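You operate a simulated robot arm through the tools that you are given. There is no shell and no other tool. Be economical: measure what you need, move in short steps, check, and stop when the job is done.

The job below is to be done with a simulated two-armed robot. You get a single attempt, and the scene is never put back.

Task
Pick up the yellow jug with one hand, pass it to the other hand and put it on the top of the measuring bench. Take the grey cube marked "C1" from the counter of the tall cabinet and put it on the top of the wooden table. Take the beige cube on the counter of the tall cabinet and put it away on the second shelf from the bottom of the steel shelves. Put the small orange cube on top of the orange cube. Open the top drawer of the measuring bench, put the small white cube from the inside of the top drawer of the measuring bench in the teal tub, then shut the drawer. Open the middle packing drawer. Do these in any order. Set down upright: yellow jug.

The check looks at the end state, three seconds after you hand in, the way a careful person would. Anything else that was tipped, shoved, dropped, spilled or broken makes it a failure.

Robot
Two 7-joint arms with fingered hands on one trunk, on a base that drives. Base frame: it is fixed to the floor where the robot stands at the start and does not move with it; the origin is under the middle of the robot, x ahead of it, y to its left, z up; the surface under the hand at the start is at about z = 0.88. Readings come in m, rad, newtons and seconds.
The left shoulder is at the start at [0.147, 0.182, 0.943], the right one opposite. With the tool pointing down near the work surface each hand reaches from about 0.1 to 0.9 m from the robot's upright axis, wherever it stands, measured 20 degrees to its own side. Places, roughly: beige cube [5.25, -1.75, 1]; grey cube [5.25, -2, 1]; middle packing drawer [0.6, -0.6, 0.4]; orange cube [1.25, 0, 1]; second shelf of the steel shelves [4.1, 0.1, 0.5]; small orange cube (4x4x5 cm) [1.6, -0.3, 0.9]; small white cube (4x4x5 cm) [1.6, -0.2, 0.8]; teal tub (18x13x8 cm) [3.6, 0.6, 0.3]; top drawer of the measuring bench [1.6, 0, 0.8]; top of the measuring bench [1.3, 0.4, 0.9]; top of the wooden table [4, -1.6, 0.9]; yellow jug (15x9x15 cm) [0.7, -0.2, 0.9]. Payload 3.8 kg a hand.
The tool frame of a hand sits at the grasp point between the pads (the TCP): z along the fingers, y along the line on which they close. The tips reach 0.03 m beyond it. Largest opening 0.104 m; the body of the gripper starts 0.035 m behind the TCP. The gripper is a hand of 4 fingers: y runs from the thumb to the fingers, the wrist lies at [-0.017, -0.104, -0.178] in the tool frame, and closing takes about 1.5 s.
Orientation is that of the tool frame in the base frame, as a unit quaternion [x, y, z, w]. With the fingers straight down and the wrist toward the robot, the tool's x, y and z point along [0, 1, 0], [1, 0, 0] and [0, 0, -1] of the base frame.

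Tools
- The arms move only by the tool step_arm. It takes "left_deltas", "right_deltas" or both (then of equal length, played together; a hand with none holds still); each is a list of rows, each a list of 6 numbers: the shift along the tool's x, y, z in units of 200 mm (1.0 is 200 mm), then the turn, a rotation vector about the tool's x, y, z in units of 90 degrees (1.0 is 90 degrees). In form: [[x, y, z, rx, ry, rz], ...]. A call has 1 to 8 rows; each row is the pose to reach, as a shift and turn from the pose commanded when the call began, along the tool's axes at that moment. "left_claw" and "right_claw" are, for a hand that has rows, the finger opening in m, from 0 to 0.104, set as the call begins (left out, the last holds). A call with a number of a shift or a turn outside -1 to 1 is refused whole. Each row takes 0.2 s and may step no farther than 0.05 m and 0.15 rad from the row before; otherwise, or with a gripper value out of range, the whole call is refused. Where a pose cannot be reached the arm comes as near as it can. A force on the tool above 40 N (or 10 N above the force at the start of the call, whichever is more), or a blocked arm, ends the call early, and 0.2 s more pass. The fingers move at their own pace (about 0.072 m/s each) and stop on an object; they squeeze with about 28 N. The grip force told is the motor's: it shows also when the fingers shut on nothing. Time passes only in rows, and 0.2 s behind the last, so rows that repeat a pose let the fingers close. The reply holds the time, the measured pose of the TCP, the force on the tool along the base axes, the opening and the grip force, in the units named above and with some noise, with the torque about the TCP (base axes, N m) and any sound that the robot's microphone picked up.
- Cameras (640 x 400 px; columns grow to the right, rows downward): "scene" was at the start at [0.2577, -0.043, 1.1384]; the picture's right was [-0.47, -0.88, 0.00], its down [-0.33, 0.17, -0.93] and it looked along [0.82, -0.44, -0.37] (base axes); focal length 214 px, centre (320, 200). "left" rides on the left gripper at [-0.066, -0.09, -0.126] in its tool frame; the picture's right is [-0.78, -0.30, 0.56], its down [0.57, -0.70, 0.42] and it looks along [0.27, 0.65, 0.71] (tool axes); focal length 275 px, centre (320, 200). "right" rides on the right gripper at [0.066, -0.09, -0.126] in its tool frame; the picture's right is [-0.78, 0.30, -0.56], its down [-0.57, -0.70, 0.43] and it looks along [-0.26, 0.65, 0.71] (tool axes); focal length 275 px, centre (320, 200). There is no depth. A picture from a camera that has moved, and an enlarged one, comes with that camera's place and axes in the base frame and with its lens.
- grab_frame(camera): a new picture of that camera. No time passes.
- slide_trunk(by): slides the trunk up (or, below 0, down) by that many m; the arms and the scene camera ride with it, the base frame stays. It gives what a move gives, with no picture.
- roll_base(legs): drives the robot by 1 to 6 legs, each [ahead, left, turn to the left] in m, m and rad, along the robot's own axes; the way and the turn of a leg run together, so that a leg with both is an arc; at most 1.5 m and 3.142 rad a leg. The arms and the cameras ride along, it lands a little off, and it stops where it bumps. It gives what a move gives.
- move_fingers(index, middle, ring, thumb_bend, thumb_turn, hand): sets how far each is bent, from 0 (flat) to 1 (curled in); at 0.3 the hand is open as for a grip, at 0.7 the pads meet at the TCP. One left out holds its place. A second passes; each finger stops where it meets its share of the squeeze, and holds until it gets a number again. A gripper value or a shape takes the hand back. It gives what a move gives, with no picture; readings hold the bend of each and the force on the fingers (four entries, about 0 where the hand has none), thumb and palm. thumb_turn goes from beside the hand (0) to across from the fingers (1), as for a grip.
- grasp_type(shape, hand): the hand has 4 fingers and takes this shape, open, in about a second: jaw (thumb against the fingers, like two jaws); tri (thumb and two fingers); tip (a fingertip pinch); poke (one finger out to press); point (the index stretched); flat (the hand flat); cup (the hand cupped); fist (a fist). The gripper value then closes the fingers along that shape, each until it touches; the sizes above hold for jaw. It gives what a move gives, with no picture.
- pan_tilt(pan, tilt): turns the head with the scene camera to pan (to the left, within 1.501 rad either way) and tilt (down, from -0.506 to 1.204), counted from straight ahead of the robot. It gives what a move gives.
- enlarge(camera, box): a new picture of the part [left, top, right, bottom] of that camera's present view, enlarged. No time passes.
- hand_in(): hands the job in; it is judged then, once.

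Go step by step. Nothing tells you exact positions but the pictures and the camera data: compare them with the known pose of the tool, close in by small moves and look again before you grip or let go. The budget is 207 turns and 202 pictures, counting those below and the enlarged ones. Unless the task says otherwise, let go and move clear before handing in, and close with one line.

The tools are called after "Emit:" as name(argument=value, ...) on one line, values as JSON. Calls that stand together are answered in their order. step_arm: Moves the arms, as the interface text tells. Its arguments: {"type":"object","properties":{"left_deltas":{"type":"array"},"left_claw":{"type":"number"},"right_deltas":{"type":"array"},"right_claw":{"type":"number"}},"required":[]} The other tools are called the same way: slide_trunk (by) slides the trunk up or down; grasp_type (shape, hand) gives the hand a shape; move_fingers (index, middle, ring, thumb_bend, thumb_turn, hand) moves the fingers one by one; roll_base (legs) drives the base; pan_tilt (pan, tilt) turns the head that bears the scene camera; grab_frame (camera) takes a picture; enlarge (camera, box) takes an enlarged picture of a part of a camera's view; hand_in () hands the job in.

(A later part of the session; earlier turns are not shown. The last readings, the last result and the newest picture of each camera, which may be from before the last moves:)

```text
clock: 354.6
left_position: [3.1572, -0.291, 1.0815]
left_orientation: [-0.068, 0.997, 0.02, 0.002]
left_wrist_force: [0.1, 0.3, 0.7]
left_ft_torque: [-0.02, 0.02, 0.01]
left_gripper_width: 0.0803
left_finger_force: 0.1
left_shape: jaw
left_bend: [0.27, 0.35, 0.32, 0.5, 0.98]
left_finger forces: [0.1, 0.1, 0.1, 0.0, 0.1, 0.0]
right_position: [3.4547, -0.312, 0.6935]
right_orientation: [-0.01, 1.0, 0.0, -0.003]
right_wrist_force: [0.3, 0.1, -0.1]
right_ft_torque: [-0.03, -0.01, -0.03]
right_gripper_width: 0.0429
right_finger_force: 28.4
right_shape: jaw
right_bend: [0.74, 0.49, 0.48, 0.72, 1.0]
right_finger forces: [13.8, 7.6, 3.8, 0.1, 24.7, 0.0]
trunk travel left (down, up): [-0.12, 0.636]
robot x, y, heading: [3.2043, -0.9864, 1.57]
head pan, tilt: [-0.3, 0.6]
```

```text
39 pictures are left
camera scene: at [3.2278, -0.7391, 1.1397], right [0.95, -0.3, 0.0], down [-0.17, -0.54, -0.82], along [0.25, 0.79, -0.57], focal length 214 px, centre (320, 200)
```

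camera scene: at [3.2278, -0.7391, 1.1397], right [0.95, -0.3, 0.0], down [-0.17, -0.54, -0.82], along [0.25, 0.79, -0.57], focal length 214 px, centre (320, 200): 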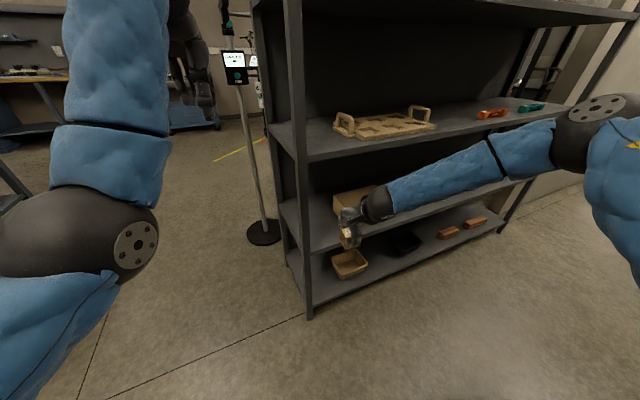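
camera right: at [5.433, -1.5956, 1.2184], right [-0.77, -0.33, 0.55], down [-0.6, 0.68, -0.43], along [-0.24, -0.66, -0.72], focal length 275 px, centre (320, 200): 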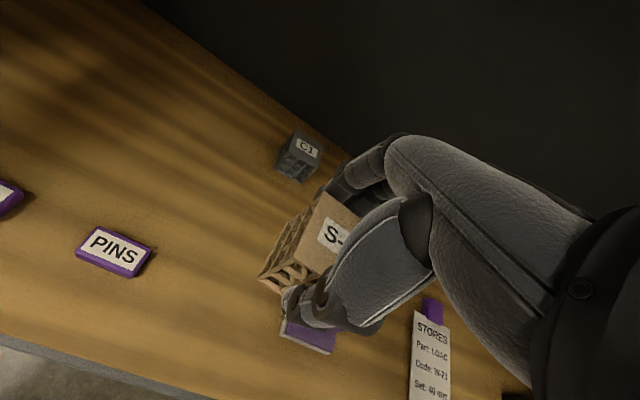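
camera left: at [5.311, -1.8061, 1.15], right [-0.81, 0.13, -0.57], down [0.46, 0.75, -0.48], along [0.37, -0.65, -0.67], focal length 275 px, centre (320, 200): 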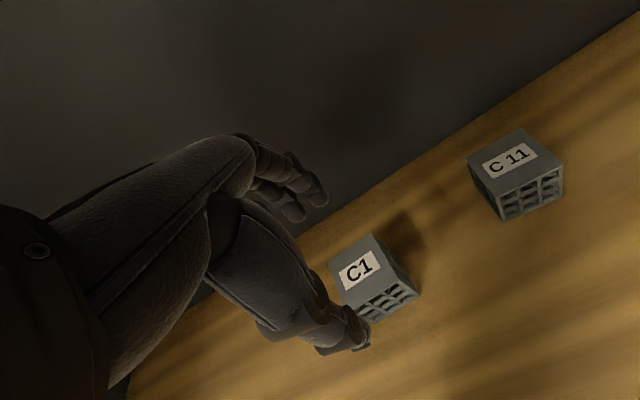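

The right hand is in front of the gap at the shelf's left end. I'll lower to z≈0.58 and drive in 0.23 m.

Emit:
step_arm(right_deltas=[[0, 0, 0.2, 0, 0, 0], [0, 0, 0.4, 0, 0, 0], [0, 0, 0.57, 0, 0, 0]])

Emit:
roll_base(legs=[[0.24, 0, 0]])

Emit:
grab_frame(camera="right")

Emit:
grab_frame(camera="scene")

```text
clock: 355.4
left_position: [3.156, -0.2899, 1.0801]
left_orientation: [-0.069, 0.997, 0.019, 0.0]
left_wrist_force: [0.8, 0.3, -0.6]
left_ft_torque: [0.01, -0.01, 0.02]
left_gripper_width: 0.0803
left_finger_force: 0.0
left_shape: jaw
left_bend: [0.27, 0.35, 0.32, 0.5, 0.98]
left_finger forces: [0.0, 0.1, 0.0, 0.0, 0.0, 0.0]
right_position: [3.4543, -0.3126, 0.5792]
right_orientation: [-0.011, 1.0, -0.001, -0.002]
right_wrist_force: [-0.4, -0.5, -1.1]
right_ft_torque: [0.0, -0.02, -0.01]
right_gripper_width: 0.0429
right_finger_force: 28.2
right_shape: jaw
right_bend: [0.74, 0.49, 0.48, 0.72, 1.0]
right_finger forces: [13.7, 7.5, 3.9, 0.1, 24.7, 0.0]
trunk travel left (down, up): [-0.12, 0.636]
robot x, y, heading: [3.1974, -0.9884, 1.574]
head pan, tilt: [-0.3, 0.6]
```

```text
clock: 357.1
left_position: [3.1619, -0.0487, 1.0805]
left_orientation: [-0.065, 0.998, 0.02, 0.0]
left_wrist_force: [-0.2, 0.4, 0.1]
left_ft_torque: [-0.06, 0.0, 0.03]
left_gripper_width: 0.0802
left_finger_force: 0.0
left_shape: jaw
left_bend: [0.27, 0.35, 0.32, 0.5, 0.98]
left_finger forces: [0.0, 0.1, 0.1, 0.0, 0.1, 0.0]
right_position: [3.4596, -0.0732, 0.5798]
right_orientation: [-0.008, 1.0, -0.001, -0.002]
right_wrist_force: [0.0, 0.4, -0.7]
right_ft_torque: [0.0, -0.01, 0.01]
right_gripper_width: 0.0433
right_finger_force: 28.2
right_shape: jaw
right_bend: [0.74, 0.49, 0.48, 0.72, 1.0]
right_finger forces: [13.8, 7.7, 3.9, 0.0, 24.7, 0.1]
trunk travel left (down, up): [-0.12, 0.636]
robot x, y, heading: [3.2046, -0.7454, 1.561]
head pan, tilt: [-0.3, 0.6]
```

```text
38 pictures are left
camera right: at [3.395, -0.1646, 0.7063], right [0.77, 0.31, 0.55], down [0.58, -0.69, -0.43], along [0.25, 0.65, -0.72], focal length 275 px, centre (320, 200)
```

right: 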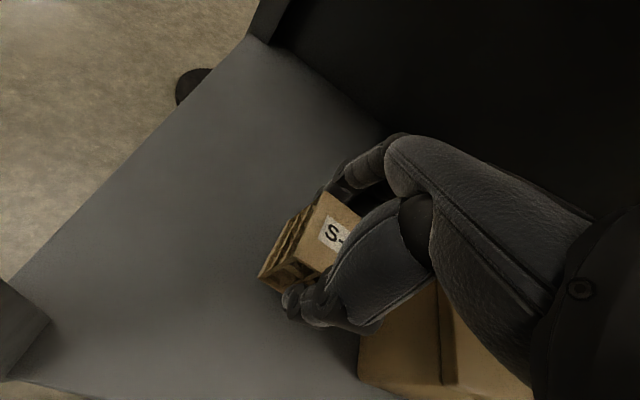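

```text
37 pictures are left
camera scene: at [3.23, -0.4977, 1.1395], right [0.95, -0.3, 0.0], down [-0.17, -0.54, -0.82], along [0.25, 0.79, -0.57], focal length 214 px, centre (320, 200)
```

scene: 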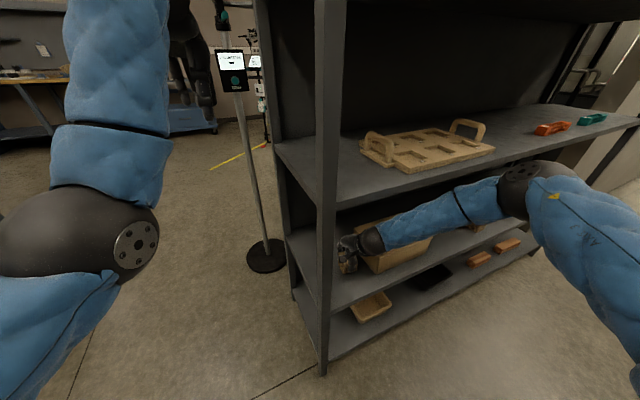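

It's over free shelf surface, clear of the tan box. I'll lower to contact.

Emit:
step_arm(right_deltas=[[0, 0, 0.12, 0, 0, 0], [0, 0, 0.24, 0, 0, 0], [0, 0, 0.32, 0, 0, 0]])

Emit:
step_arm(right_deltas=[[0, 0, 0.025, 0, 0, 0], [0, 0, 0.05, 0, 0, 0], [0, 0, 0.075, 0, 0, 0]])

Emit:
grab_frame(camera="right")

```text
clock: 357.9
left_position: [3.1619, -0.0489, 1.0801]
left_orientation: [-0.064, 0.998, 0.02, 0.001]
left_wrist_force: [0.3, 0.3, -1.3]
left_ft_torque: [0.05, 0.0, 0.0]
left_gripper_width: 0.0801
left_finger_force: 0.1
left_shape: jaw
left_bend: [0.27, 0.35, 0.32, 0.5, 0.98]
left_finger forces: [0.0, 0.0, 0.0, 0.0, 0.0, 0.1]
right_position: [3.4723, -0.0941, 0.5502]
right_orientation: [-0.008, 1.0, 0.0, -0.002]
right_wrist_force: [-0.3, -0.6, -0.4]
right_ft_torque: [-0.03, -0.01, -0.02]
right_gripper_width: 0.0431
right_finger_force: 28.2
right_shape: jaw
right_bend: [0.74, 0.49, 0.48, 0.72, 1.0]
right_finger forces: [13.7, 7.8, 3.8, 0.1, 24.7, 0.0]
right hand out of reach, approached as far as the arm can: row 1, 2, 3
trunk travel left (down, up): [-0.12, 0.636]
robot x, y, heading: [3.2009, -0.7458, 1.567]
head pan, tilt: [-0.3, 0.6]
```

```text
clock: 358.8
left_position: [3.1605, -0.0485, 1.08]
left_orientation: [-0.064, 0.998, 0.02, 0.002]
left_wrist_force: [0.4, -0.1, -0.2]
left_ft_torque: [-0.02, -0.02, 0.0]
left_gripper_width: 0.0803
left_finger_force: 0.0
left_shape: jaw
left_bend: [0.27, 0.35, 0.32, 0.5, 0.98]
left_finger forces: [0.0, 0.1, 0.1, 0.0, 0.1, 0.0]
right_position: [3.4797, -0.0969, 0.5439]
right_orientation: [-0.008, 1.0, 0.001, -0.002]
right_wrist_force: [0.7, -0.3, -1.1]
right_ft_torque: [-0.03, -0.01, -0.01]
right_gripper_width: 0.043
right_finger_force: 28.2
right_shape: jaw
right_bend: [0.74, 0.49, 0.48, 0.72, 1.0]
right_finger forces: [13.7, 7.7, 3.8, 0.0, 24.7, 0.0]
right hand out of reach, approached as far as the arm can: row 1, 2, 3
trunk travel left (down, up): [-0.12, 0.636]
robot x, y, heading: [3.1987, -0.7495, 1.562]
head pan, tilt: [-0.3, 0.6]
```

```text
36 pictures are left
camera right: at [3.417, -0.1886, 0.6713], right [0.77, 0.31, 0.55], down [0.58, -0.69, -0.43], along [0.25, 0.65, -0.71], focal length 275 px, centre (320, 200)
```

right: 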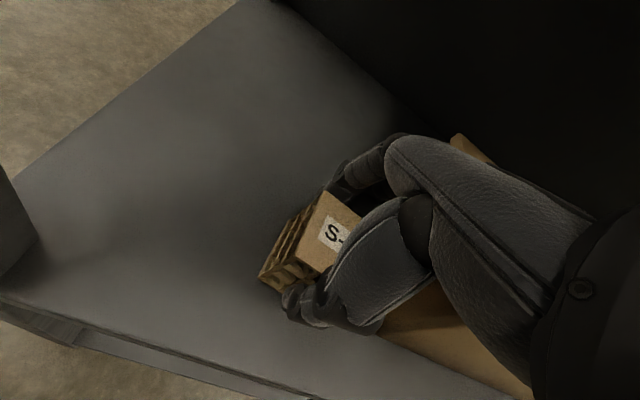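

The arm is at its lower reach limit, so I'll lower the trunk in small steps instead.

Emit:
slide_trunk(by=-0.03)

Emit:
slide_trunk(by=-0.01)

Emit:
grab_frame(camera="right")

```text
clock: 359.3
left_position: [3.1615, -0.0381, 1.0447]
left_orientation: [-0.065, 0.998, 0.009, 0.0]
left_wrist_force: [0.7, -0.3, 0.4]
left_ft_torque: [0.05, 0.0, 0.0]
left_gripper_width: 0.08
left_finger_force: 0.1
left_shape: jaw
left_bend: [0.27, 0.35, 0.32, 0.5, 0.98]
left_finger forces: [0.0, 0.0, 0.0, 0.0, 0.1, 0.0]
right_position: [3.4783, -0.0902, 0.532]
right_orientation: [-0.007, 1.0, 0.011, -0.006]
right_wrist_force: [-0.7, -0.6, 16.5]
right_ft_torque: [-0.09, 0.0, 0.04]
right_gripper_width: 0.045
right_finger_force: 27.6
right_shape: jaw
right_bend: [0.74, 0.49, 0.52, 0.72, 1.0]
right_finger forces: [15.4, 9.1, 5.4, 0.1, 28.6, 0.1]
trunk travel left (down, up): [-0.098, 0.658]
robot x, y, heading: [3.201, -0.7458, 1.564]
head pan, tilt: [-0.3, 0.6]
stopped: the force on the tool passed its limit at 74 N (the readings are from after the stop); the commanded pose is now the measured one
```

```text
clock: 359.7
left_position: [3.1623, -0.0363, 1.0408]
left_orientation: [-0.065, 0.998, 0.007, 0.001]
left_wrist_force: [0.3, -0.5, 0.0]
left_ft_torque: [0.01, -0.04, -0.04]
left_gripper_width: 0.0802
left_finger_force: 0.1
left_shape: jaw
left_bend: [0.27, 0.35, 0.32, 0.5, 0.98]
left_finger forces: [0.1, 0.0, 0.1, 0.0, 0.0, 0.0]
right_position: [3.4767, -0.0861, 0.532]
right_orientation: [-0.006, 1.0, 0.014, -0.007]
right_wrist_force: [0.1, -2.3, 16.3]
right_ft_torque: [-0.36, 0.0, 0.02]
right_gripper_width: 0.0451
right_finger_force: 28.0
right_shape: jaw
right_bend: [0.74, 0.49, 0.52, 0.72, 1.0]
right_finger forces: [14.5, 8.5, 5.4, 0.1, 31.0, 0.0]
trunk travel left (down, up): [-0.095, 0.661]
robot x, y, heading: [3.2022, -0.7498, 1.56]
head pan, tilt: [-0.3, 0.6]
stopped: the force on the tool passed its limit at 46 N (the readings are from after the stop); the commanded pose is now the measured one
```

```text
35 pictures are left
camera right: at [3.4144, -0.181, 0.657], right [0.78, 0.29, 0.55], down [0.57, -0.68, -0.45], along [0.25, 0.67, -0.7], focal length 275 px, centre (320, 200)
```

right: 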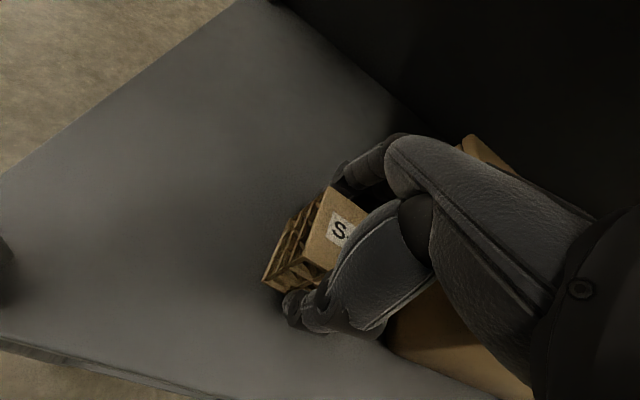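

The cube is in contact with the shelf (z≈0.496). I'll relieve the preload a little, then open.

Emit:
step_arm(right_deltas=[[0, 0, -0.01, 0, 0, 0], [0, 0, -0.01, 0, 0, 0]])

Emit:
step_arm(right_deltas=[[0, 0, 0, 0, 0, 0], [0, 0, 0, 0, 0, 0], [0, 0, 0, 0, 0, 0], [0, 0, 0, 0, 0, 0], [0, 0, 0, 0, 0, 0], [0, 0, 0, 0, 0, 0]], right_claw=0.104)

Emit:
step_arm(right_deltas=[[0, 0, -0.1, 0, 0, 0], [0, 0, -0.22, 0, 0, 0], [0, 0, -0.34, 0, 0, 0]])

Emit:
grab_frame(camera="right")

```text
clock: 360.3
left_position: [3.1608, -0.0363, 1.0411]
left_orientation: [-0.064, 0.998, 0.008, 0.001]
left_wrist_force: [-0.3, 0.0, 0.9]
left_ft_torque: [-0.03, 0.0, 0.01]
left_gripper_width: 0.08
left_finger_force: 0.1
left_shape: jaw
left_bend: [0.27, 0.35, 0.32, 0.5, 0.98]
left_finger forces: [0.0, 0.1, 0.1, 0.0, 0.0, 0.1]
right_position: [3.4762, -0.0865, 0.5317]
right_orientation: [-0.005, 1.0, 0.012, -0.006]
right_wrist_force: [0.3, 1.1, 12.3]
right_ft_torque: [-0.06, 0.0, 0.05]
right_gripper_width: 0.0449
right_finger_force: 27.7
right_shape: jaw
right_bend: [0.74, 0.49, 0.52, 0.72, 1.0]
right_finger forces: [15.8, 9.5, 5.2, 0.0, 27.6, 0.0]
trunk travel left (down, up): [-0.095, 0.661]
robot x, y, heading: [3.2033, -0.7449, 1.565]
head pan, tilt: [-0.3, 0.6]
```

```text
clock: 361.7
left_position: [3.1624, -0.0361, 1.0413]
left_orientation: [-0.065, 0.998, 0.008, -0.001]
left_wrist_force: [0.1, -0.6, -0.5]
left_ft_torque: [0.01, 0.02, 0.04]
left_gripper_width: 0.08
left_finger_force: 0.1
left_shape: jaw
left_bend: [0.27, 0.35, 0.32, 0.5, 0.98]
left_finger forces: [0.0, 0.0, 0.0, 0.1, 0.1, 0.0]
right_position: [3.4777, -0.0877, 0.5301]
right_orientation: [-0.007, 1.0, 0.011, -0.006]
right_wrist_force: [0.5, 0.2, -0.4]
right_ft_torque: [0.01, 0.01, 0.02]
right_gripper_width: 0.104
right_finger_force: 0.1
right_shape: jaw
right_bend: [0.3, 0.3, 0.3, 0.3, 0.97]
right_finger forces: [0.0, 0.0, 0.1, 0.0, 0.0, 0.0]
trunk travel left (down, up): [-0.095, 0.661]
robot x, y, heading: [3.2021, -0.7454, 1.561]
head pan, tilt: [-0.3, 0.6]
```

```text
clock: 362.5
left_position: [3.1623, -0.0348, 1.0409]
left_orientation: [-0.064, 0.998, 0.008, 0.0]
left_wrist_force: [0.3, -0.1, -0.1]
left_ft_torque: [0.02, -0.01, 0.01]
left_gripper_width: 0.0803
left_finger_force: 0.1
left_shape: jaw
left_bend: [0.27, 0.35, 0.32, 0.5, 0.98]
left_finger forces: [0.0, 0.1, 0.0, 0.1, 0.0, 0.0]
right_position: [3.4807, -0.0904, 0.5994]
right_orientation: [-0.007, 1.0, 0.011, -0.006]
right_wrist_force: [0.6, 0.7, 0.0]
right_ft_torque: [-0.02, -0.02, 0.0]
right_gripper_width: 0.1038
right_finger_force: 0.1
right_shape: jaw
right_bend: [0.3, 0.3, 0.3, 0.3, 0.97]
right_finger forces: [0.0, 0.0, 0.0, 0.0, 0.0, 0.0]
trunk travel left (down, up): [-0.095, 0.661]
robot x, y, heading: [3.2007, -0.7467, 1.563]
head pan, tilt: [-0.3, 0.6]
```

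```text
34 pictures are left
camera right: at [3.4171, -0.1843, 0.7251], right [0.78, 0.29, 0.55], down [0.58, -0.69, -0.45], along [0.25, 0.67, -0.7], focal length 275 px, centre (320, 200)
```

right: 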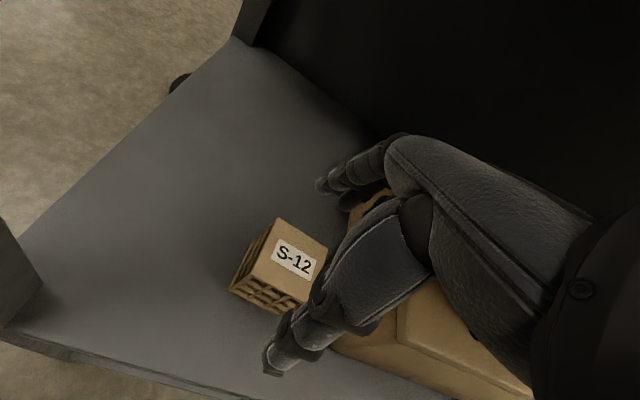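

S-12 is on the second shelf. I'll back out, raise the hand and return toward the cabinet for C1.

Emit:
roll_base(legs=[[-0.27, 0, 0]])

Emit:
slide_trunk(by=0.03)

Emit:
step_arm(right_deltas=[[0, 0, -0.24, 0, 0, 0], [0, 0, -0.48, 0, 0, 0], [0, 0, -0.72, 0, 0, 0], [0, 0, -0.96, 0, 0, 0]])

Emit:
step_arm(right_deltas=[[0, 0, -0.24, 0, 0, 0], [0, 0, -0.48, 0, 0, 0], [0, 0, -0.72, 0, 0, 0], [0, 0, -0.96, 0, 0, 0], [0, 0, -1.0, 0, 0, 0]])

Emit:
step_arm(right_deltas=[[0, 0, -0.24, 0, 0, 0], [0, 0, -0.4, 0, 0, 0]])

Emit:
roll_base(legs=[[0, 0.52, 0], [0.42, 0, 0], [0, 0, -1.565], [0, 0, -1.565], [0, 1.35, 0], [0, 1.2, 0]])

```text
clock: 364.4
left_position: [3.1612, -0.3067, 1.0408]
left_orientation: [-0.064, 0.998, 0.007, -0.001]
left_wrist_force: [0.1, -0.6, -0.2]
left_ft_torque: [0.0, 0.01, 0.01]
left_gripper_width: 0.0801
left_finger_force: 0.0
left_shape: jaw
left_bend: [0.27, 0.35, 0.32, 0.5, 0.98]
left_finger forces: [0.0, 0.1, 0.0, 0.1, 0.0, 0.1]
right_position: [3.4779, -0.363, 0.5998]
right_orientation: [-0.005, 1.0, 0.01, -0.007]
right_wrist_force: [0.8, -0.3, 0.0]
right_ft_torque: [0.03, 0.03, 0.02]
right_gripper_width: 0.1035
right_finger_force: 0.1
right_shape: jaw
right_bend: [0.3, 0.3, 0.3, 0.3, 0.97]
right_finger forces: [0.1, 0.0, 0.0, 0.0, 0.0, 0.0]
trunk travel left (down, up): [-0.095, 0.661]
robot x, y, heading: [3.1988, -1.0164, 1.562]
head pan, tilt: [-0.3, 0.6]
```

```text
clock: 365.1
left_position: [3.1606, -0.3049, 1.0684]
left_orientation: [-0.063, 0.998, 0.007, -0.001]
left_wrist_force: [-0.5, -0.3, -0.2]
left_ft_torque: [-0.02, 0.0, -0.03]
left_gripper_width: 0.0804
left_finger_force: 0.0
left_shape: jaw
left_bend: [0.27, 0.35, 0.32, 0.5, 0.98]
left_finger forces: [0.1, 0.0, 0.0, 0.1, 0.1, 0.1]
right_position: [3.4783, -0.3616, 0.6266]
right_orientation: [-0.005, 1.0, 0.01, -0.006]
right_wrist_force: [-0.4, 0.2, 0.5]
right_ft_torque: [-0.01, -0.01, 0.0]
right_gripper_width: 0.1037
right_finger_force: 0.0
right_shape: jaw
right_bend: [0.3, 0.3, 0.3, 0.3, 0.97]
right_finger forces: [0.1, 0.0, 0.0, 0.0, 0.0, 0.0]
trunk travel left (down, up): [-0.125, 0.631]
robot x, y, heading: [3.2009, -1.0184, 1.564]
head pan, tilt: [-0.3, 0.6]
```

```text
clock: 366.1
left_position: [3.161, -0.3076, 1.0712]
left_orientation: [-0.064, 0.998, 0.008, 0.001]
left_wrist_force: [-0.2, 0.5, 0.0]
left_ft_torque: [0.03, 0.03, -0.02]
left_gripper_width: 0.0801
left_finger_force: 0.1
left_shape: jaw
left_bend: [0.27, 0.35, 0.32, 0.5, 0.98]
left_finger forces: [0.1, 0.1, 0.0, 0.0, 0.0, 0.0]
right_position: [3.4826, -0.3647, 0.8196]
right_orientation: [-0.005, 1.0, 0.011, -0.005]
right_wrist_force: [-0.2, -0.9, 0.1]
right_ft_torque: [0.0, 0.03, 0.02]
right_gripper_width: 0.1036
right_finger_force: 0.0
right_shape: jaw
right_bend: [0.3, 0.3, 0.3, 0.3, 0.97]
right_finger forces: [0.0, 0.0, 0.0, 0.0, 0.0, 0.0]
trunk travel left (down, up): [-0.125, 0.631]
robot x, y, heading: [3.1996, -1.0151, 1.563]
head pan, tilt: [-0.3, 0.6]
```

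```text
clock: 367.3
left_position: [3.1615, -0.3065, 1.0706]
left_orientation: [-0.063, 0.998, 0.007, 0.0]
left_wrist_force: [0.1, -0.4, -0.2]
left_ft_torque: [0.0, 0.0, -0.02]
left_gripper_width: 0.0801
left_finger_force: 0.1
left_shape: jaw
left_bend: [0.27, 0.35, 0.32, 0.5, 0.98]
left_finger forces: [0.0, 0.1, 0.0, 0.0, 0.0, 0.1]
right_position: [3.4808, -0.3714, 1.0202]
right_orientation: [-0.005, 1.0, 0.01, -0.007]
right_wrist_force: [-0.1, -0.9, -0.6]
right_ft_torque: [0.0, -0.01, 0.0]
right_gripper_width: 0.1038
right_finger_force: 0.1
right_shape: jaw
right_bend: [0.3, 0.3, 0.3, 0.3, 0.97]
right_finger forces: [0.0, 0.1, 0.0, 0.0, 0.0, 0.1]
trunk travel left (down, up): [-0.125, 0.631]
robot x, y, heading: [3.2009, -1.0203, 1.561]
head pan, tilt: [-0.3, 0.6]
```

```text
clock: 367.9
left_position: [3.1618, -0.3069, 1.0711]
left_orientation: [-0.065, 0.998, 0.007, -0.001]
left_wrist_force: [1.3, 0.5, -0.6]
left_ft_torque: [0.0, 0.0, 0.01]
left_gripper_width: 0.0804
left_finger_force: 0.1
left_shape: jaw
left_bend: [0.27, 0.35, 0.32, 0.5, 0.98]
left_finger forces: [0.0, 0.1, 0.0, 0.1, 0.0, 0.0]
right_position: [3.4831, -0.373, 1.1017]
right_orientation: [-0.006, 1.0, 0.011, -0.006]
right_wrist_force: [-0.6, -0.2, 0.0]
right_ft_torque: [0.0, 0.03, 0.0]
right_gripper_width: 0.1037
right_finger_force: 0.1
right_shape: jaw
right_bend: [0.3, 0.3, 0.3, 0.3, 0.97]
right_finger forces: [0.0, 0.0, 0.1, 0.1, 0.1, 0.0]
trunk travel left (down, up): [-0.125, 0.631]
robot x, y, heading: [3.1976, -1.0183, 1.565]
head pan, tilt: [-0.3, 0.6]
```

```text
clock: 374.9
left_position: [3.0431, 0.0211, 1.0708]
left_orientation: [0.226, 0.974, 0.008, 0.002]
left_wrist_force: [-0.2, -0.2, -0.2]
left_ft_torque: [0.01, 0.0, -0.02]
left_gripper_width: 0.0803
left_finger_force: 0.0
left_shape: jaw
left_bend: [0.27, 0.35, 0.32, 0.5, 0.98]
left_finger forces: [0.1, 0.0, 0.0, 0.0, 0.0, 0.0]
right_position: [3.2598, -0.2028, 1.1021]
right_orientation: [0.262, 0.965, 0.016, -0.012]
right_wrist_force: [-0.4, -0.5, -0.3]
right_ft_torque: [-0.05, -0.01, -0.02]
right_gripper_width: 0.1038
right_finger_force: 0.1
right_shape: jaw
right_bend: [0.3, 0.3, 0.3, 0.3, 0.97]
right_finger forces: [0.1, 0.1, 0.0, 0.0, 0.1, 0.1]
trunk travel left (down, up): [-0.125, 0.631]
robot x, y, heading: [2.6838, -0.5962, 0.986]
head pan, tilt: [-0.3, 0.6]
stopped in leg 3: the force on the tool passed its limit at 82 N (the readings are from after the stop); the commanded pose is now the measured one
```

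I turned the wrong way and the right hand bumped the shelf post. I'll rotate back immediately and inspect the shelf.

Emit:
roll_base(legs=[[0, 0, 0.5]])

Emit:
pan_tilt(pan=-0.9, tilt=0.5)

Emit:
grab_frame(camera="scene")

```text
clock: 376.7
left_position: [2.709, 0.1155, 1.0702]
left_orientation: [-0.018, 1.0, 0.007, 0.0]
left_wrist_force: [0.1, -0.3, -0.3]
left_ft_torque: [0.02, -0.02, -0.02]
left_gripper_width: 0.0803
left_finger_force: 0.0
left_shape: jaw
left_bend: [0.27, 0.35, 0.32, 0.5, 0.98]
left_finger forces: [0.1, 0.0, 0.0, 0.0, 0.0, 0.1]
right_position: [3.0053, 0.0222, 1.1017]
right_orientation: [0.019, 1.0, 0.012, -0.016]
right_wrist_force: [-0.1, 0.0, -0.9]
right_ft_torque: [-0.03, 0.01, -0.03]
right_gripper_width: 0.1036
right_finger_force: 0.0
right_shape: jaw
right_bend: [0.3, 0.3, 0.3, 0.3, 0.97]
right_finger forces: [0.0, 0.0, 0.0, 0.0, 0.0, 0.0]
trunk travel left (down, up): [-0.125, 0.631]
robot x, y, heading: [2.6856, -0.5969, 1.475]
head pan, tilt: [-0.3, 0.6]
```

```text
clock: 377.7
left_position: [2.7111, 0.1162, 1.0711]
left_orientation: [-0.02, 1.0, 0.007, 0.001]
left_wrist_force: [0.1, -0.3, 0.9]
left_ft_torque: [0.0, -0.01, -0.01]
left_gripper_width: 0.0802
left_finger_force: 0.1
left_shape: jaw
left_bend: [0.27, 0.35, 0.32, 0.5, 0.98]
left_finger forces: [0.0, 0.1, 0.1, 0.1, 0.0, 0.0]
right_position: [3.0072, 0.0219, 1.1021]
right_orientation: [0.019, 1.0, 0.013, -0.017]
right_wrist_force: [0.3, -0.4, -0.7]
right_ft_torque: [-0.03, -0.02, 0.01]
right_gripper_width: 0.1039
right_finger_force: 0.1
right_shape: jaw
right_bend: [0.3, 0.3, 0.3, 0.3, 0.97]
right_finger forces: [0.0, 0.0, 0.1, 0.0, 0.0, 0.0]
trunk travel left (down, up): [-0.125, 0.631]
robot x, y, heading: [2.6862, -0.5958, 1.478]
head pan, tilt: [-0.901, 0.499]
```

```text
33 pictures are left
camera scene: at [2.7769, -0.385, 1.1545], right [0.54, -0.84, 0.0], down [-0.4, -0.26, -0.88], along [0.74, 0.48, -0.48], focal length 214 px, centre (320, 200)
```

scene: 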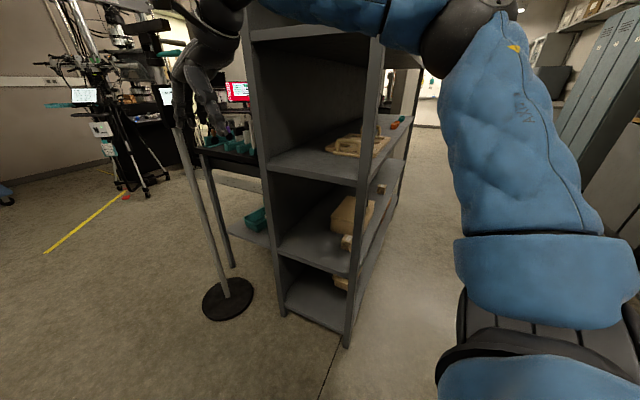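

The shelf and its contents are undisturbed. Now I'll turn the open way (counter-clockwise) and strafe along the aisle to the cabinet.

Emit:
roll_base(legs=[[0, 0, 1.617], [0, 0, 1.617], [0, 1.35, 0], [0, 1.15, 0]])

Emit:
pan_tilt(pan=0.0, tilt=0.4)

Emit:
grab_frame(camera="scene")

```text
clock: 397.9
left_position: [5.2385, -1.2884, 1.0703]
left_orientation: [0.997, 0.073, 0.0, 0.008]
left_wrist_force: [0.9, -0.1, -0.1]
left_ft_torque: [-0.01, 0.01, 0.0]
left_gripper_width: 0.0805
left_finger_force: 0.0
left_shape: jaw
left_bend: [0.27, 0.35, 0.32, 0.5, 0.98]
left_finger forces: [0.1, 0.0, 0.1, 0.0, 0.1, 0.1]
right_position: [4.932, -1.2267, 1.1024]
right_orientation: [0.999, 0.037, 0.017, 0.012]
right_wrist_force: [1.4, 0.3, 0.8]
right_ft_torque: [0.01, -0.01, 0.03]
right_gripper_width: 0.1039
right_finger_force: 0.0
right_shape: jaw
right_bend: [0.3, 0.3, 0.3, 0.3, 0.97]
right_finger forces: [0.0, 0.0, 0.0, 0.0, 0.0, 0.0]
trunk travel left (down, up): [-0.125, 0.631]
robot x, y, heading: [5.1853, -0.5808, -1.554]
head pan, tilt: [-0.901, 0.499]
```

```text
clock: 399.1
left_position: [5.2369, -1.2875, 1.0711]
left_orientation: [0.997, 0.073, 0.001, 0.008]
left_wrist_force: [0.4, -0.7, -0.4]
left_ft_torque: [0.0, -0.04, 0.0]
left_gripper_width: 0.0803
left_finger_force: 0.0
left_shape: jaw
left_bend: [0.27, 0.35, 0.32, 0.5, 0.98]
left_finger forces: [0.1, 0.0, 0.1, 0.0, 0.0, 0.1]
right_position: [4.9317, -1.227, 1.1022]
right_orientation: [0.999, 0.036, 0.017, 0.011]
right_wrist_force: [1.1, 0.5, -0.2]
right_ft_torque: [0.01, -0.01, 0.01]
right_gripper_width: 0.1038
right_finger_force: 0.2
right_shape: jaw
right_bend: [0.3, 0.3, 0.3, 0.3, 0.97]
right_finger forces: [0.0, 0.0, 0.0, 0.1, 0.0, 0.0]
trunk travel left (down, up): [-0.125, 0.631]
robot x, y, heading: [5.1872, -0.5765, -1.556]
head pan, tilt: [0.0, 0.4]
```

```text
32 pictures are left
camera scene: at [5.1886, -0.8307, 1.1637], right [-1.0, -0.01, 0.0], down [0.0, 0.39, -0.92], along [0.01, -0.92, -0.39], focal length 214 px, centre (320, 200)
```

scene: 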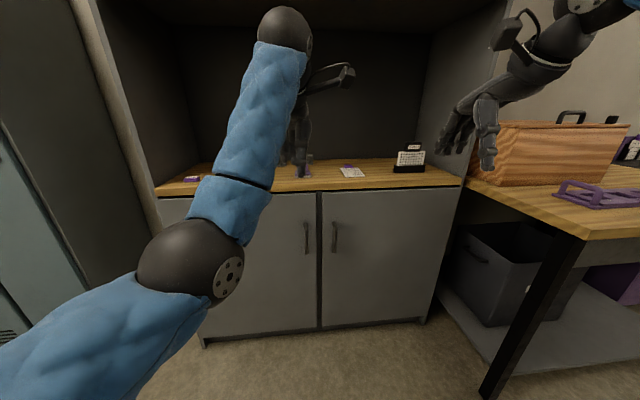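

To keep the left elbow clear of the cabinet side, I'll approach C1 with the robot turned about 35°. First I rotate, then translate most of the way.

Emit:
roll_base(legs=[[0, 0, 0.606], [0.45, -0.27, 0]])

Emit:
grab_frame(camera="right")

Emit:
grab_frame(camera="scene")

```text
clock: 403.8
left_position: [5.6755, -1.65, 1.0711]
left_orientation: [0.928, 0.373, 0.003, 0.007]
left_wrist_force: [0.3, 0.5, 0.3]
left_ft_torque: [0.02, -0.01, -0.01]
left_gripper_width: 0.0802
left_finger_force: 0.0
left_shape: jaw
left_bend: [0.27, 0.35, 0.32, 0.5, 0.98]
left_finger forces: [0.0, 0.1, 0.0, 0.0, 0.1, 0.1]
right_position: [5.3886, -1.7755, 1.1015]
right_orientation: [0.941, 0.338, 0.02, 0.006]
right_wrist_force: [0.5, 0.0, 0.0]
right_ft_torque: [0.02, 0.0, 0.0]
right_gripper_width: 0.1036
right_finger_force: 0.1
right_shape: jaw
right_bend: [0.3, 0.3, 0.3, 0.3, 0.97]
right_finger forces: [0.1, 0.0, 0.0, 0.0, 0.0, 0.1]
trunk travel left (down, up): [-0.125, 0.631]
robot x, y, heading: [5.2197, -1.1003, -0.942]
head pan, tilt: [0.0, 0.4]
```

```text
31 pictures are left
camera right: at [5.3785, -1.6651, 1.2286], right [-0.43, -0.72, 0.54], down [-0.87, 0.18, -0.46], along [0.24, -0.67, -0.71], focal length 275 px, centre (320, 200)
```

right: 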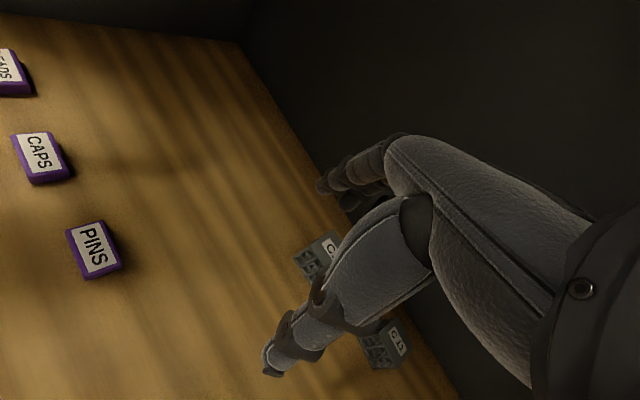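

```text
30 pictures are left
camera scene: at [5.3699, -1.3045, 1.1635], right [-0.81, -0.59, 0.0], down [-0.23, 0.31, -0.92], along [0.54, -0.74, -0.39], focal length 214 px, centre (320, 200)
```

scene: 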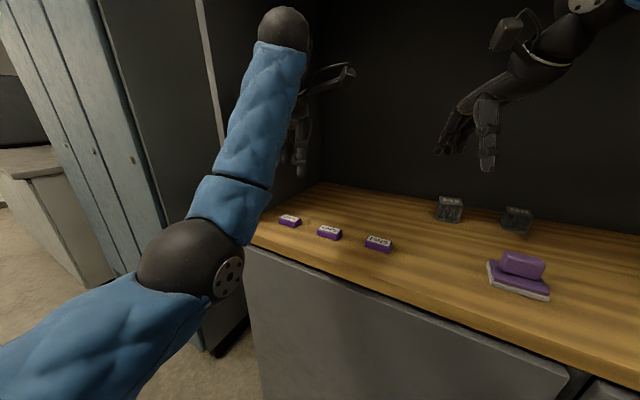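

C1 is at about (5.403, -1.904). I'll move the base the last 11 cm, then rotate the hand to match the cube's yaw while descending partway.

Emit:
roll_base(legs=[[0.1, -0.05, 0]])

Emit:
step_arm(right_deltas=[[0, 0.02, 0.1, 0, 0, 0.0763], [-0.05, 0.04, 0.2, 0, 0, 0.1525], [-0.08, 0.06, 0.35, 0, 0, 0.229], [-0.08, 0.06, 0.5, 0, 0, 0.305]], right_claw=0.085)

Emit:
grab_frame(camera="right")

```text
clock: 405.0
left_position: [5.6896, -1.7635, 1.0701]
left_orientation: [0.929, 0.371, 0.003, 0.006]
left_wrist_force: [0.2, 0.6, -0.6]
left_ft_torque: [0.02, 0.01, 0.03]
left_gripper_width: 0.0803
left_finger_force: 0.1
left_shape: jaw
left_bend: [0.27, 0.35, 0.32, 0.5, 0.98]
left_finger forces: [0.0, 0.0, 0.1, 0.0, 0.1, 0.0]
right_position: [5.4049, -1.8884, 1.1003]
right_orientation: [0.942, 0.335, 0.019, 0.005]
right_wrist_force: [-0.2, -0.3, -0.6]
right_ft_torque: [0.0, 0.01, -0.02]
right_gripper_width: 0.1039
right_finger_force: 0.1
right_shape: jaw
right_bend: [0.3, 0.3, 0.3, 0.3, 0.97]
right_finger forces: [0.0, 0.0, 0.0, 0.1, 0.1, 0.0]
trunk travel left (down, up): [-0.125, 0.631]
robot x, y, heading: [5.2382, -1.2153, -0.946]
head pan, tilt: [0.0, 0.4]
```

```text
clock: 406.0
left_position: [5.6908, -1.7621, 1.0699]
left_orientation: [0.929, 0.371, 0.002, 0.007]
left_wrist_force: [0.2, -0.3, -0.2]
left_ft_torque: [0.02, 0.0, -0.01]
left_gripper_width: 0.0801
left_finger_force: 0.1
left_shape: jaw
left_bend: [0.27, 0.35, 0.32, 0.5, 0.98]
left_finger forces: [0.0, 0.0, 0.0, 0.0, 0.0, 0.1]
right_position: [5.4049, -1.9081, 1.0005]
right_orientation: [0.995, 0.102, 0.02, 0.002]
right_wrist_force: [-0.5, -0.1, 0.2]
right_ft_torque: [0.01, 0.0, 0.02]
right_gripper_width: 0.0849
right_finger_force: 0.1
right_shape: jaw
right_bend: [0.27, 0.34, 0.31, 0.45, 0.98]
right_finger forces: [0.1, 0.0, 0.1, 0.1, 0.0, 0.1]
trunk travel left (down, up): [-0.125, 0.631]
robot x, y, heading: [5.2437, -1.2112, -0.939]
head pan, tilt: [0.0, 0.4]
```

```text
29 pictures are left
camera right: at [5.4461, -1.806, 1.1298], right [-0.72, -0.45, 0.53], down [-0.69, 0.57, -0.45], along [-0.1, -0.69, -0.72], focal length 275 px, centre (320, 200)
```

right: 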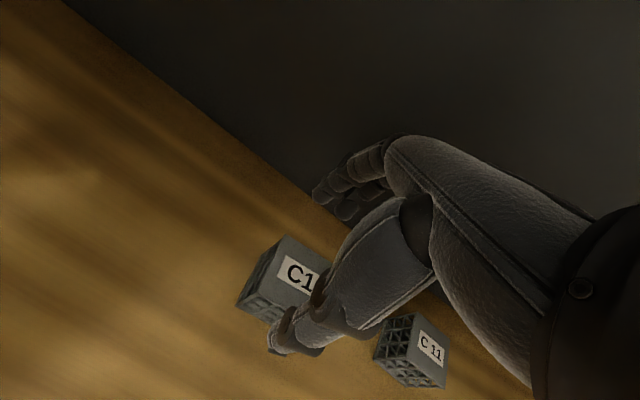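

It's centred. I'll descend, grip and lift.

Emit:
step_arm(right_deltas=[[0, 0, 0.1, 0, 0, 0], [0, 0, 0.2, 0, 0, 0], [0, 0, 0.295, 0, 0, 0]])

Emit:
step_arm(right_deltas=[[0, 0, 0, 0, 0, 0], [0, 0, 0, 0, 0, 0], [0, 0, 0, 0, 0, 0], [0, 0, 0, 0, 0, 0], [0, 0, 0, 0, 0, 0], [0, 0, 0, 0, 0, 0]], right_claw=0.0)

Emit:
step_arm(right_deltas=[[0, 0, -0.1, 0, 0, 0], [0, 0, -0.25, 0, 0, 0], [0, 0, -0.45, 0, 0, 0], [0, 0, -0.65, 0, 0, 0], [0, 0, -0.8, 0, 0, 0]])

Emit:
grab_frame(camera="right")

```text
clock: 406.8
left_position: [5.6896, -1.7622, 1.0701]
left_orientation: [0.928, 0.372, 0.002, 0.007]
left_wrist_force: [0.3, -0.6, -0.5]
left_ft_torque: [-0.01, 0.01, 0.01]
left_gripper_width: 0.0802
left_finger_force: 0.1
left_shape: jaw
left_bend: [0.27, 0.35, 0.32, 0.5, 0.98]
left_finger forces: [0.0, 0.0, 0.0, 0.0, 0.0, 0.0]
right_position: [5.4076, -1.9051, 0.9396]
right_orientation: [0.994, 0.103, 0.021, -0.001]
right_wrist_force: [-0.5, 0.2, 0.6]
right_ft_torque: [-0.01, -0.02, -0.03]
right_gripper_width: 0.0854
right_finger_force: 0.1
right_shape: jaw
right_bend: [0.27, 0.34, 0.31, 0.45, 0.98]
right_finger forces: [0.1, 0.0, 0.0, 0.0, 0.0, 0.0]
trunk travel left (down, up): [-0.125, 0.631]
robot x, y, heading: [5.2399, -1.2131, -0.947]
head pan, tilt: [0.0, 0.4]
```

```text
clock: 408.2
left_position: [5.6912, -1.7615, 1.0712]
left_orientation: [0.928, 0.371, 0.003, 0.006]
left_wrist_force: [-1.7, 0.5, 0.3]
left_ft_torque: [0.02, 0.02, -0.01]
left_gripper_width: 0.08
left_finger_force: 0.0
left_shape: jaw
left_bend: [0.27, 0.35, 0.32, 0.5, 0.98]
left_finger forces: [0.0, 0.1, 0.0, 0.1, 0.0, 0.0]
right_position: [5.4073, -1.9047, 0.9411]
right_orientation: [0.994, 0.104, 0.02, 0.003]
right_wrist_force: [-0.6, -0.2, -0.2]
right_ft_torque: [0.02, -0.03, 0.02]
right_gripper_width: 0.0442
right_finger_force: 28.9
right_shape: jaw
right_bend: [0.74, 0.49, 0.46, 0.71, 1.0]
right_finger forces: [14.2, 7.8, 3.5, 0.0, 25.5, 0.0]
trunk travel left (down, up): [-0.125, 0.631]
robot x, y, heading: [5.24, -1.2081, -0.942]
head pan, tilt: [0.0, 0.4]
```

```text
clock: 409.4
left_position: [5.6902, -1.7623, 1.0707]
left_orientation: [0.929, 0.371, 0.003, 0.007]
left_wrist_force: [-0.3, 0.2, 0.1]
left_ft_torque: [0.01, 0.01, 0.01]
left_gripper_width: 0.0802
left_finger_force: 0.0
left_shape: jaw
left_bend: [0.27, 0.35, 0.32, 0.5, 0.98]
left_finger forces: [0.1, 0.0, 0.1, 0.0, 0.0, 0.0]
right_position: [5.4005, -1.9065, 1.1021]
right_orientation: [0.994, 0.103, 0.02, 0.0]
right_wrist_force: [-0.6, -0.3, -1.7]
right_ft_torque: [0.0, -0.04, -0.03]
right_gripper_width: 0.0442
right_finger_force: 28.0
right_shape: jaw
right_bend: [0.74, 0.49, 0.47, 0.71, 1.0]
right_finger forces: [14.2, 7.7, 3.4, 0.1, 25.3, 0.1]
trunk travel left (down, up): [-0.125, 0.631]
robot x, y, heading: [5.2391, -1.2132, -0.946]
head pan, tilt: [0.0, 0.4]
```

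```text
28 pictures are left
camera right: at [5.4418, -1.806, 1.2315], right [-0.72, -0.45, 0.53], down [-0.69, 0.57, -0.45], along [-0.1, -0.69, -0.72], focal length 275 px, centre (320, 200)
```

right: 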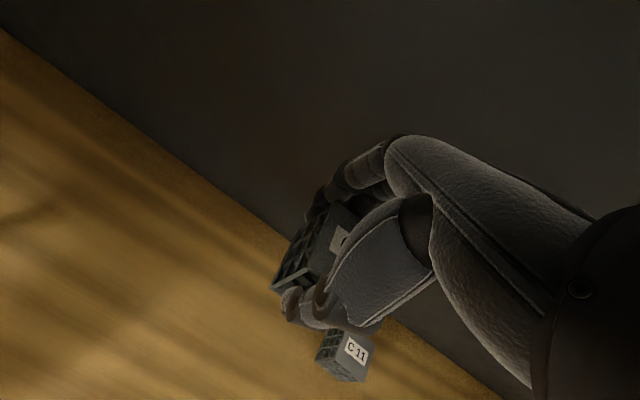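

C1 is in hand. I'll reverse out of the niche, square up, and strafe toward the wooden table to look for a free spot.

Emit:
roll_base(legs=[[-0.55, 0.32, 0], [0, 0, -0.61], [0, -0.95, 0]])

Emit:
pan_tilt(pan=-0.2, tilt=0.5)

Emit:
grab_frame(camera="scene")

```text
clock: 419.0
left_position: [4.2944, -1.3096, 1.0711]
left_orientation: [0.997, 0.072, 0.001, 0.007]
left_wrist_force: [-0.3, 0.3, -0.3]
left_ft_torque: [-0.02, 0.01, -0.01]
left_gripper_width: 0.0802
left_finger_force: 0.1
left_shape: jaw
left_bend: [0.27, 0.35, 0.32, 0.5, 0.98]
left_finger forces: [0.0, 0.0, 0.0, 0.0, 0.0, 0.0]
right_position: [3.9731, -1.2606, 1.102]
right_orientation: [0.979, -0.203, 0.02, 0.007]
right_wrist_force: [0.1, -0.2, -0.6]
right_ft_torque: [0.0, 0.02, -0.03]
right_gripper_width: 0.0441
right_finger_force: 27.9
right_shape: jaw
right_bend: [0.74, 0.49, 0.47, 0.71, 1.0]
right_finger forces: [14.1, 7.8, 3.4, 0.0, 25.3, 0.1]
trunk travel left (down, up): [-0.125, 0.631]
robot x, y, heading: [4.2435, -0.6001, -1.563]
head pan, tilt: [0.0, 0.4]
```

```text
clock: 419.8
left_position: [4.2945, -1.3093, 1.0704]
left_orientation: [0.997, 0.071, 0.0, 0.007]
left_wrist_force: [-0.2, -0.3, -0.2]
left_ft_torque: [-0.05, -0.01, 0.01]
left_gripper_width: 0.08
left_finger_force: 0.0
left_shape: jaw
left_bend: [0.27, 0.35, 0.32, 0.5, 0.98]
left_finger forces: [0.0, 0.0, 0.1, 0.0, 0.1, 0.0]
right_position: [3.9725, -1.2605, 1.1025]
right_orientation: [0.979, -0.203, 0.019, 0.008]
right_wrist_force: [0.2, -0.1, -0.2]
right_ft_torque: [0.0, -0.05, 0.0]
right_gripper_width: 0.0438
right_finger_force: 28.4
right_shape: jaw
right_bend: [0.74, 0.49, 0.47, 0.71, 1.0]
right_finger forces: [14.1, 7.6, 3.4, 0.1, 25.2, 0.0]
trunk travel left (down, up): [-0.125, 0.631]
robot x, y, heading: [4.2454, -0.601, -1.565]
head pan, tilt: [-0.201, 0.499]
```

```text
27 pictures are left
camera scene: at [4.2284, -0.8477, 1.1545], right [-0.98, 0.19, 0.0], down [0.09, 0.47, -0.88], along [-0.17, -0.86, -0.48], focal length 214 px, centre (320, 200)
```

scene: 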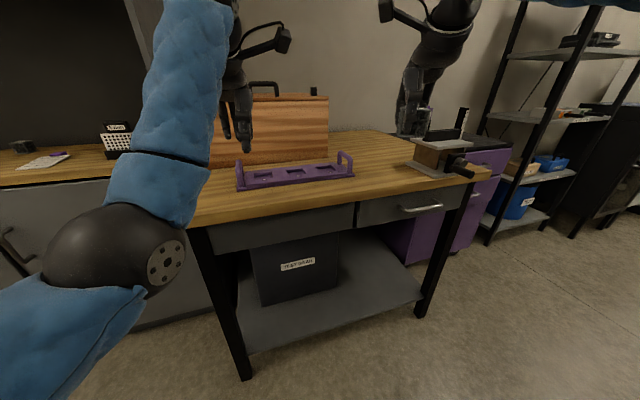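

There is a free spot between the purple tray and the vise around (3.845, -1.58), with the table top at z≈0.87. I'll move the base partway, keeping the left hand clear of the wooden box, and square the right hand up.

Emit:
roll_base(legs=[[0.18, -0.12, 0]])

Emit:
step_arm(right_deltas=[[0, 0.12, 0.0, 0, 0, -0.065], [0.0, 0.25, 0.1, 0, 0, -0.13], [0.05, 0.4, 0.2, 0, 0, -0.195], [0.1, 0.55, 0.3, 0, 0, -0.26], [0.1, 0.62, 0.4, 0, 0, -0.26]])

Emit:
grab_frame(camera="right")

Emit:
grab_frame(camera="scene")

```text
clock: 421.4
left_position: [4.1758, -1.4891, 1.0711]
left_orientation: [0.997, 0.071, 0.001, 0.007]
left_wrist_force: [0.4, -0.1, -0.1]
left_ft_torque: [0.02, -0.01, 0.0]
left_gripper_width: 0.0801
left_finger_force: 0.1
left_shape: jaw
left_bend: [0.27, 0.35, 0.32, 0.5, 0.98]
left_finger forces: [0.1, 0.1, 0.0, 0.0, 0.0, 0.0]
right_position: [3.8567, -1.439, 1.1022]
right_orientation: [0.979, -0.205, 0.019, 0.006]
right_wrist_force: [0.0, -0.2, -0.9]
right_ft_torque: [0.03, -0.02, 0.01]
right_gripper_width: 0.0436
right_finger_force: 27.5
right_shape: jaw
right_bend: [0.74, 0.49, 0.47, 0.71, 1.0]
right_finger forces: [14.0, 7.8, 3.5, 0.0, 25.5, 0.1]
trunk travel left (down, up): [-0.125, 0.631]
robot x, y, heading: [4.126, -0.7777, -1.565]
head pan, tilt: [-0.201, 0.499]
```

```text
clock: 422.6
left_position: [4.1764, -1.4865, 1.0716]
left_orientation: [0.997, 0.071, 0.0, 0.009]
left_wrist_force: [0.2, 0.1, 0.1]
left_ft_torque: [0.01, -0.02, 0.01]
left_gripper_width: 0.0802
left_finger_force: 0.0
left_shape: jaw
left_bend: [0.27, 0.35, 0.32, 0.5, 0.98]
left_finger forces: [0.0, 0.0, 0.0, 0.0, 0.1, 0.0]
right_position: [3.8188, -1.5493, 1.0334]
right_orientation: [1.0, -0.001, 0.017, 0.011]
right_wrist_force: [0.0, 0.3, -0.8]
right_ft_torque: [-0.02, 0.01, -0.03]
right_gripper_width: 0.0441
right_finger_force: 27.8
right_shape: jaw
right_bend: [0.74, 0.49, 0.47, 0.71, 0.99]
right_finger forces: [14.2, 7.7, 3.5, 0.0, 25.3, 0.0]
right hand out of reach, approached as far as the arm can: row 4, 5
trunk travel left (down, up): [-0.125, 0.631]
robot x, y, heading: [4.1303, -0.7769, -1.567]
head pan, tilt: [-0.201, 0.499]
```

```text
26 pictures are left
camera right: at [3.8813, -1.4572, 1.1614], right [-0.8, -0.28, 0.54], down [-0.56, 0.69, -0.46], along [-0.24, -0.66, -0.71], focal length 275 px, centre (320, 200)
```

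right: 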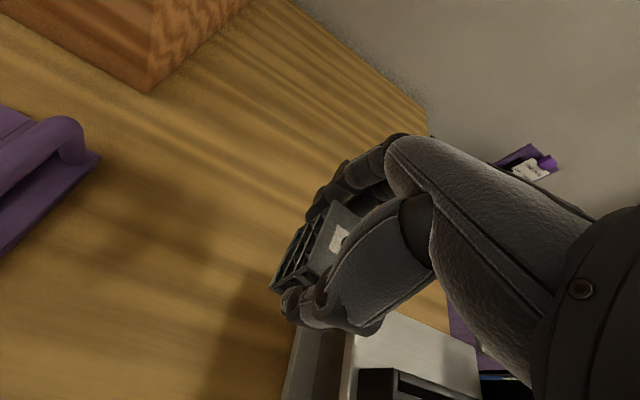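

```text
25 pictures are left
camera scene: at [4.112, -1.0255, 1.1546], right [-0.98, 0.19, 0.0], down [0.09, 0.47, -0.88], along [-0.17, -0.86, -0.48], focal length 214 px, centre (320, 200)
```

scene: 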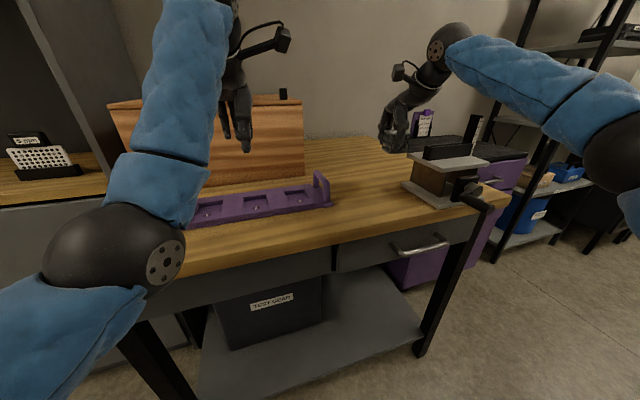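

The vise edge is at x≈3.75 and the tray end at x≈4.0, so I'll centre at x≈3.875 and descend toward the table.

Emit:
step_arm(right_deltas=[[0.14, 0, 0.05, 0, 0, 0], [0.28, 0, 0.1, 0, 0, 0], [0.28, 0, 0.25, 0, 0, 0], [0.28, 0, 0.4, 0, 0, 0]])

Emit:
step_arm(right_deltas=[[0, 0, 0.04, 0, 0, 0], [0, 0, 0.08, 0, 0, 0], [0, 0, 0.11, 0, 0, 0], [0, 0, 0.14, 0, 0, 0]])

Emit:
grab_frame(camera="right")

```text
clock: 423.6
left_position: [4.176, -1.4875, 1.07]
left_orientation: [0.997, 0.071, 0.001, 0.008]
left_wrist_force: [-0.3, -0.2, -1.0]
left_ft_torque: [0.05, 0.01, -0.01]
left_gripper_width: 0.0801
left_finger_force: 0.1
left_shape: jaw
left_bend: [0.27, 0.35, 0.32, 0.5, 0.98]
left_finger forces: [0.1, 0.0, 0.0, 0.0, 0.0, 0.0]
right_position: [3.8769, -1.5499, 0.9557]
right_orientation: [1.0, -0.002, 0.018, 0.011]
right_wrist_force: [0.5, 0.4, -0.3]
right_ft_torque: [0.03, -0.04, 0.0]
right_gripper_width: 0.0436
right_finger_force: 27.9
right_shape: jaw
right_bend: [0.74, 0.49, 0.47, 0.71, 0.99]
right_finger forces: [14.1, 7.7, 3.5, 0.0, 25.3, 0.0]
right hand out of reach, approached as far as the arm can: row 1, 2, 3
trunk travel left (down, up): [-0.125, 0.631]
robot x, y, heading: [4.1244, -0.7784, -1.562]
head pan, tilt: [-0.201, 0.499]
```

```text
clock: 424.6
left_position: [4.1773, -1.4884, 1.0714]
left_orientation: [0.997, 0.071, 0.001, 0.007]
left_wrist_force: [0.1, -0.1, 0.0]
left_ft_torque: [0.03, 0.02, -0.05]
left_gripper_width: 0.0802
left_finger_force: 0.2
left_shape: jaw
left_bend: [0.27, 0.35, 0.32, 0.5, 0.98]
left_finger forces: [0.0, 0.0, 0.1, 0.1, 0.0, 0.1]
right_position: [3.8791, -1.5507, 0.9268]
right_orientation: [1.0, -0.002, 0.017, 0.011]
right_wrist_force: [0.4, 0.1, 0.1]
right_ft_torque: [-0.02, -0.01, -0.05]
right_gripper_width: 0.0439
right_finger_force: 28.4
right_shape: jaw
right_bend: [0.74, 0.49, 0.47, 0.71, 0.99]
right_finger forces: [14.1, 7.7, 3.4, 0.0, 25.3, 0.0]
trunk travel left (down, up): [-0.125, 0.631]
robot x, y, heading: [4.1275, -0.7778, -1.563]
head pan, tilt: [-0.201, 0.499]
```

```text
24 pictures are left
camera right: at [3.9411, -1.4589, 1.0537], right [-0.8, -0.28, 0.54], down [-0.55, 0.69, -0.46], along [-0.24, -0.66, -0.71], focal length 275 px, centre (320, 200)
```

right: 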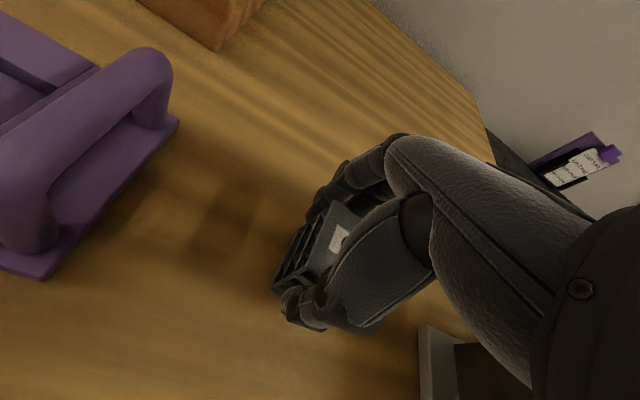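

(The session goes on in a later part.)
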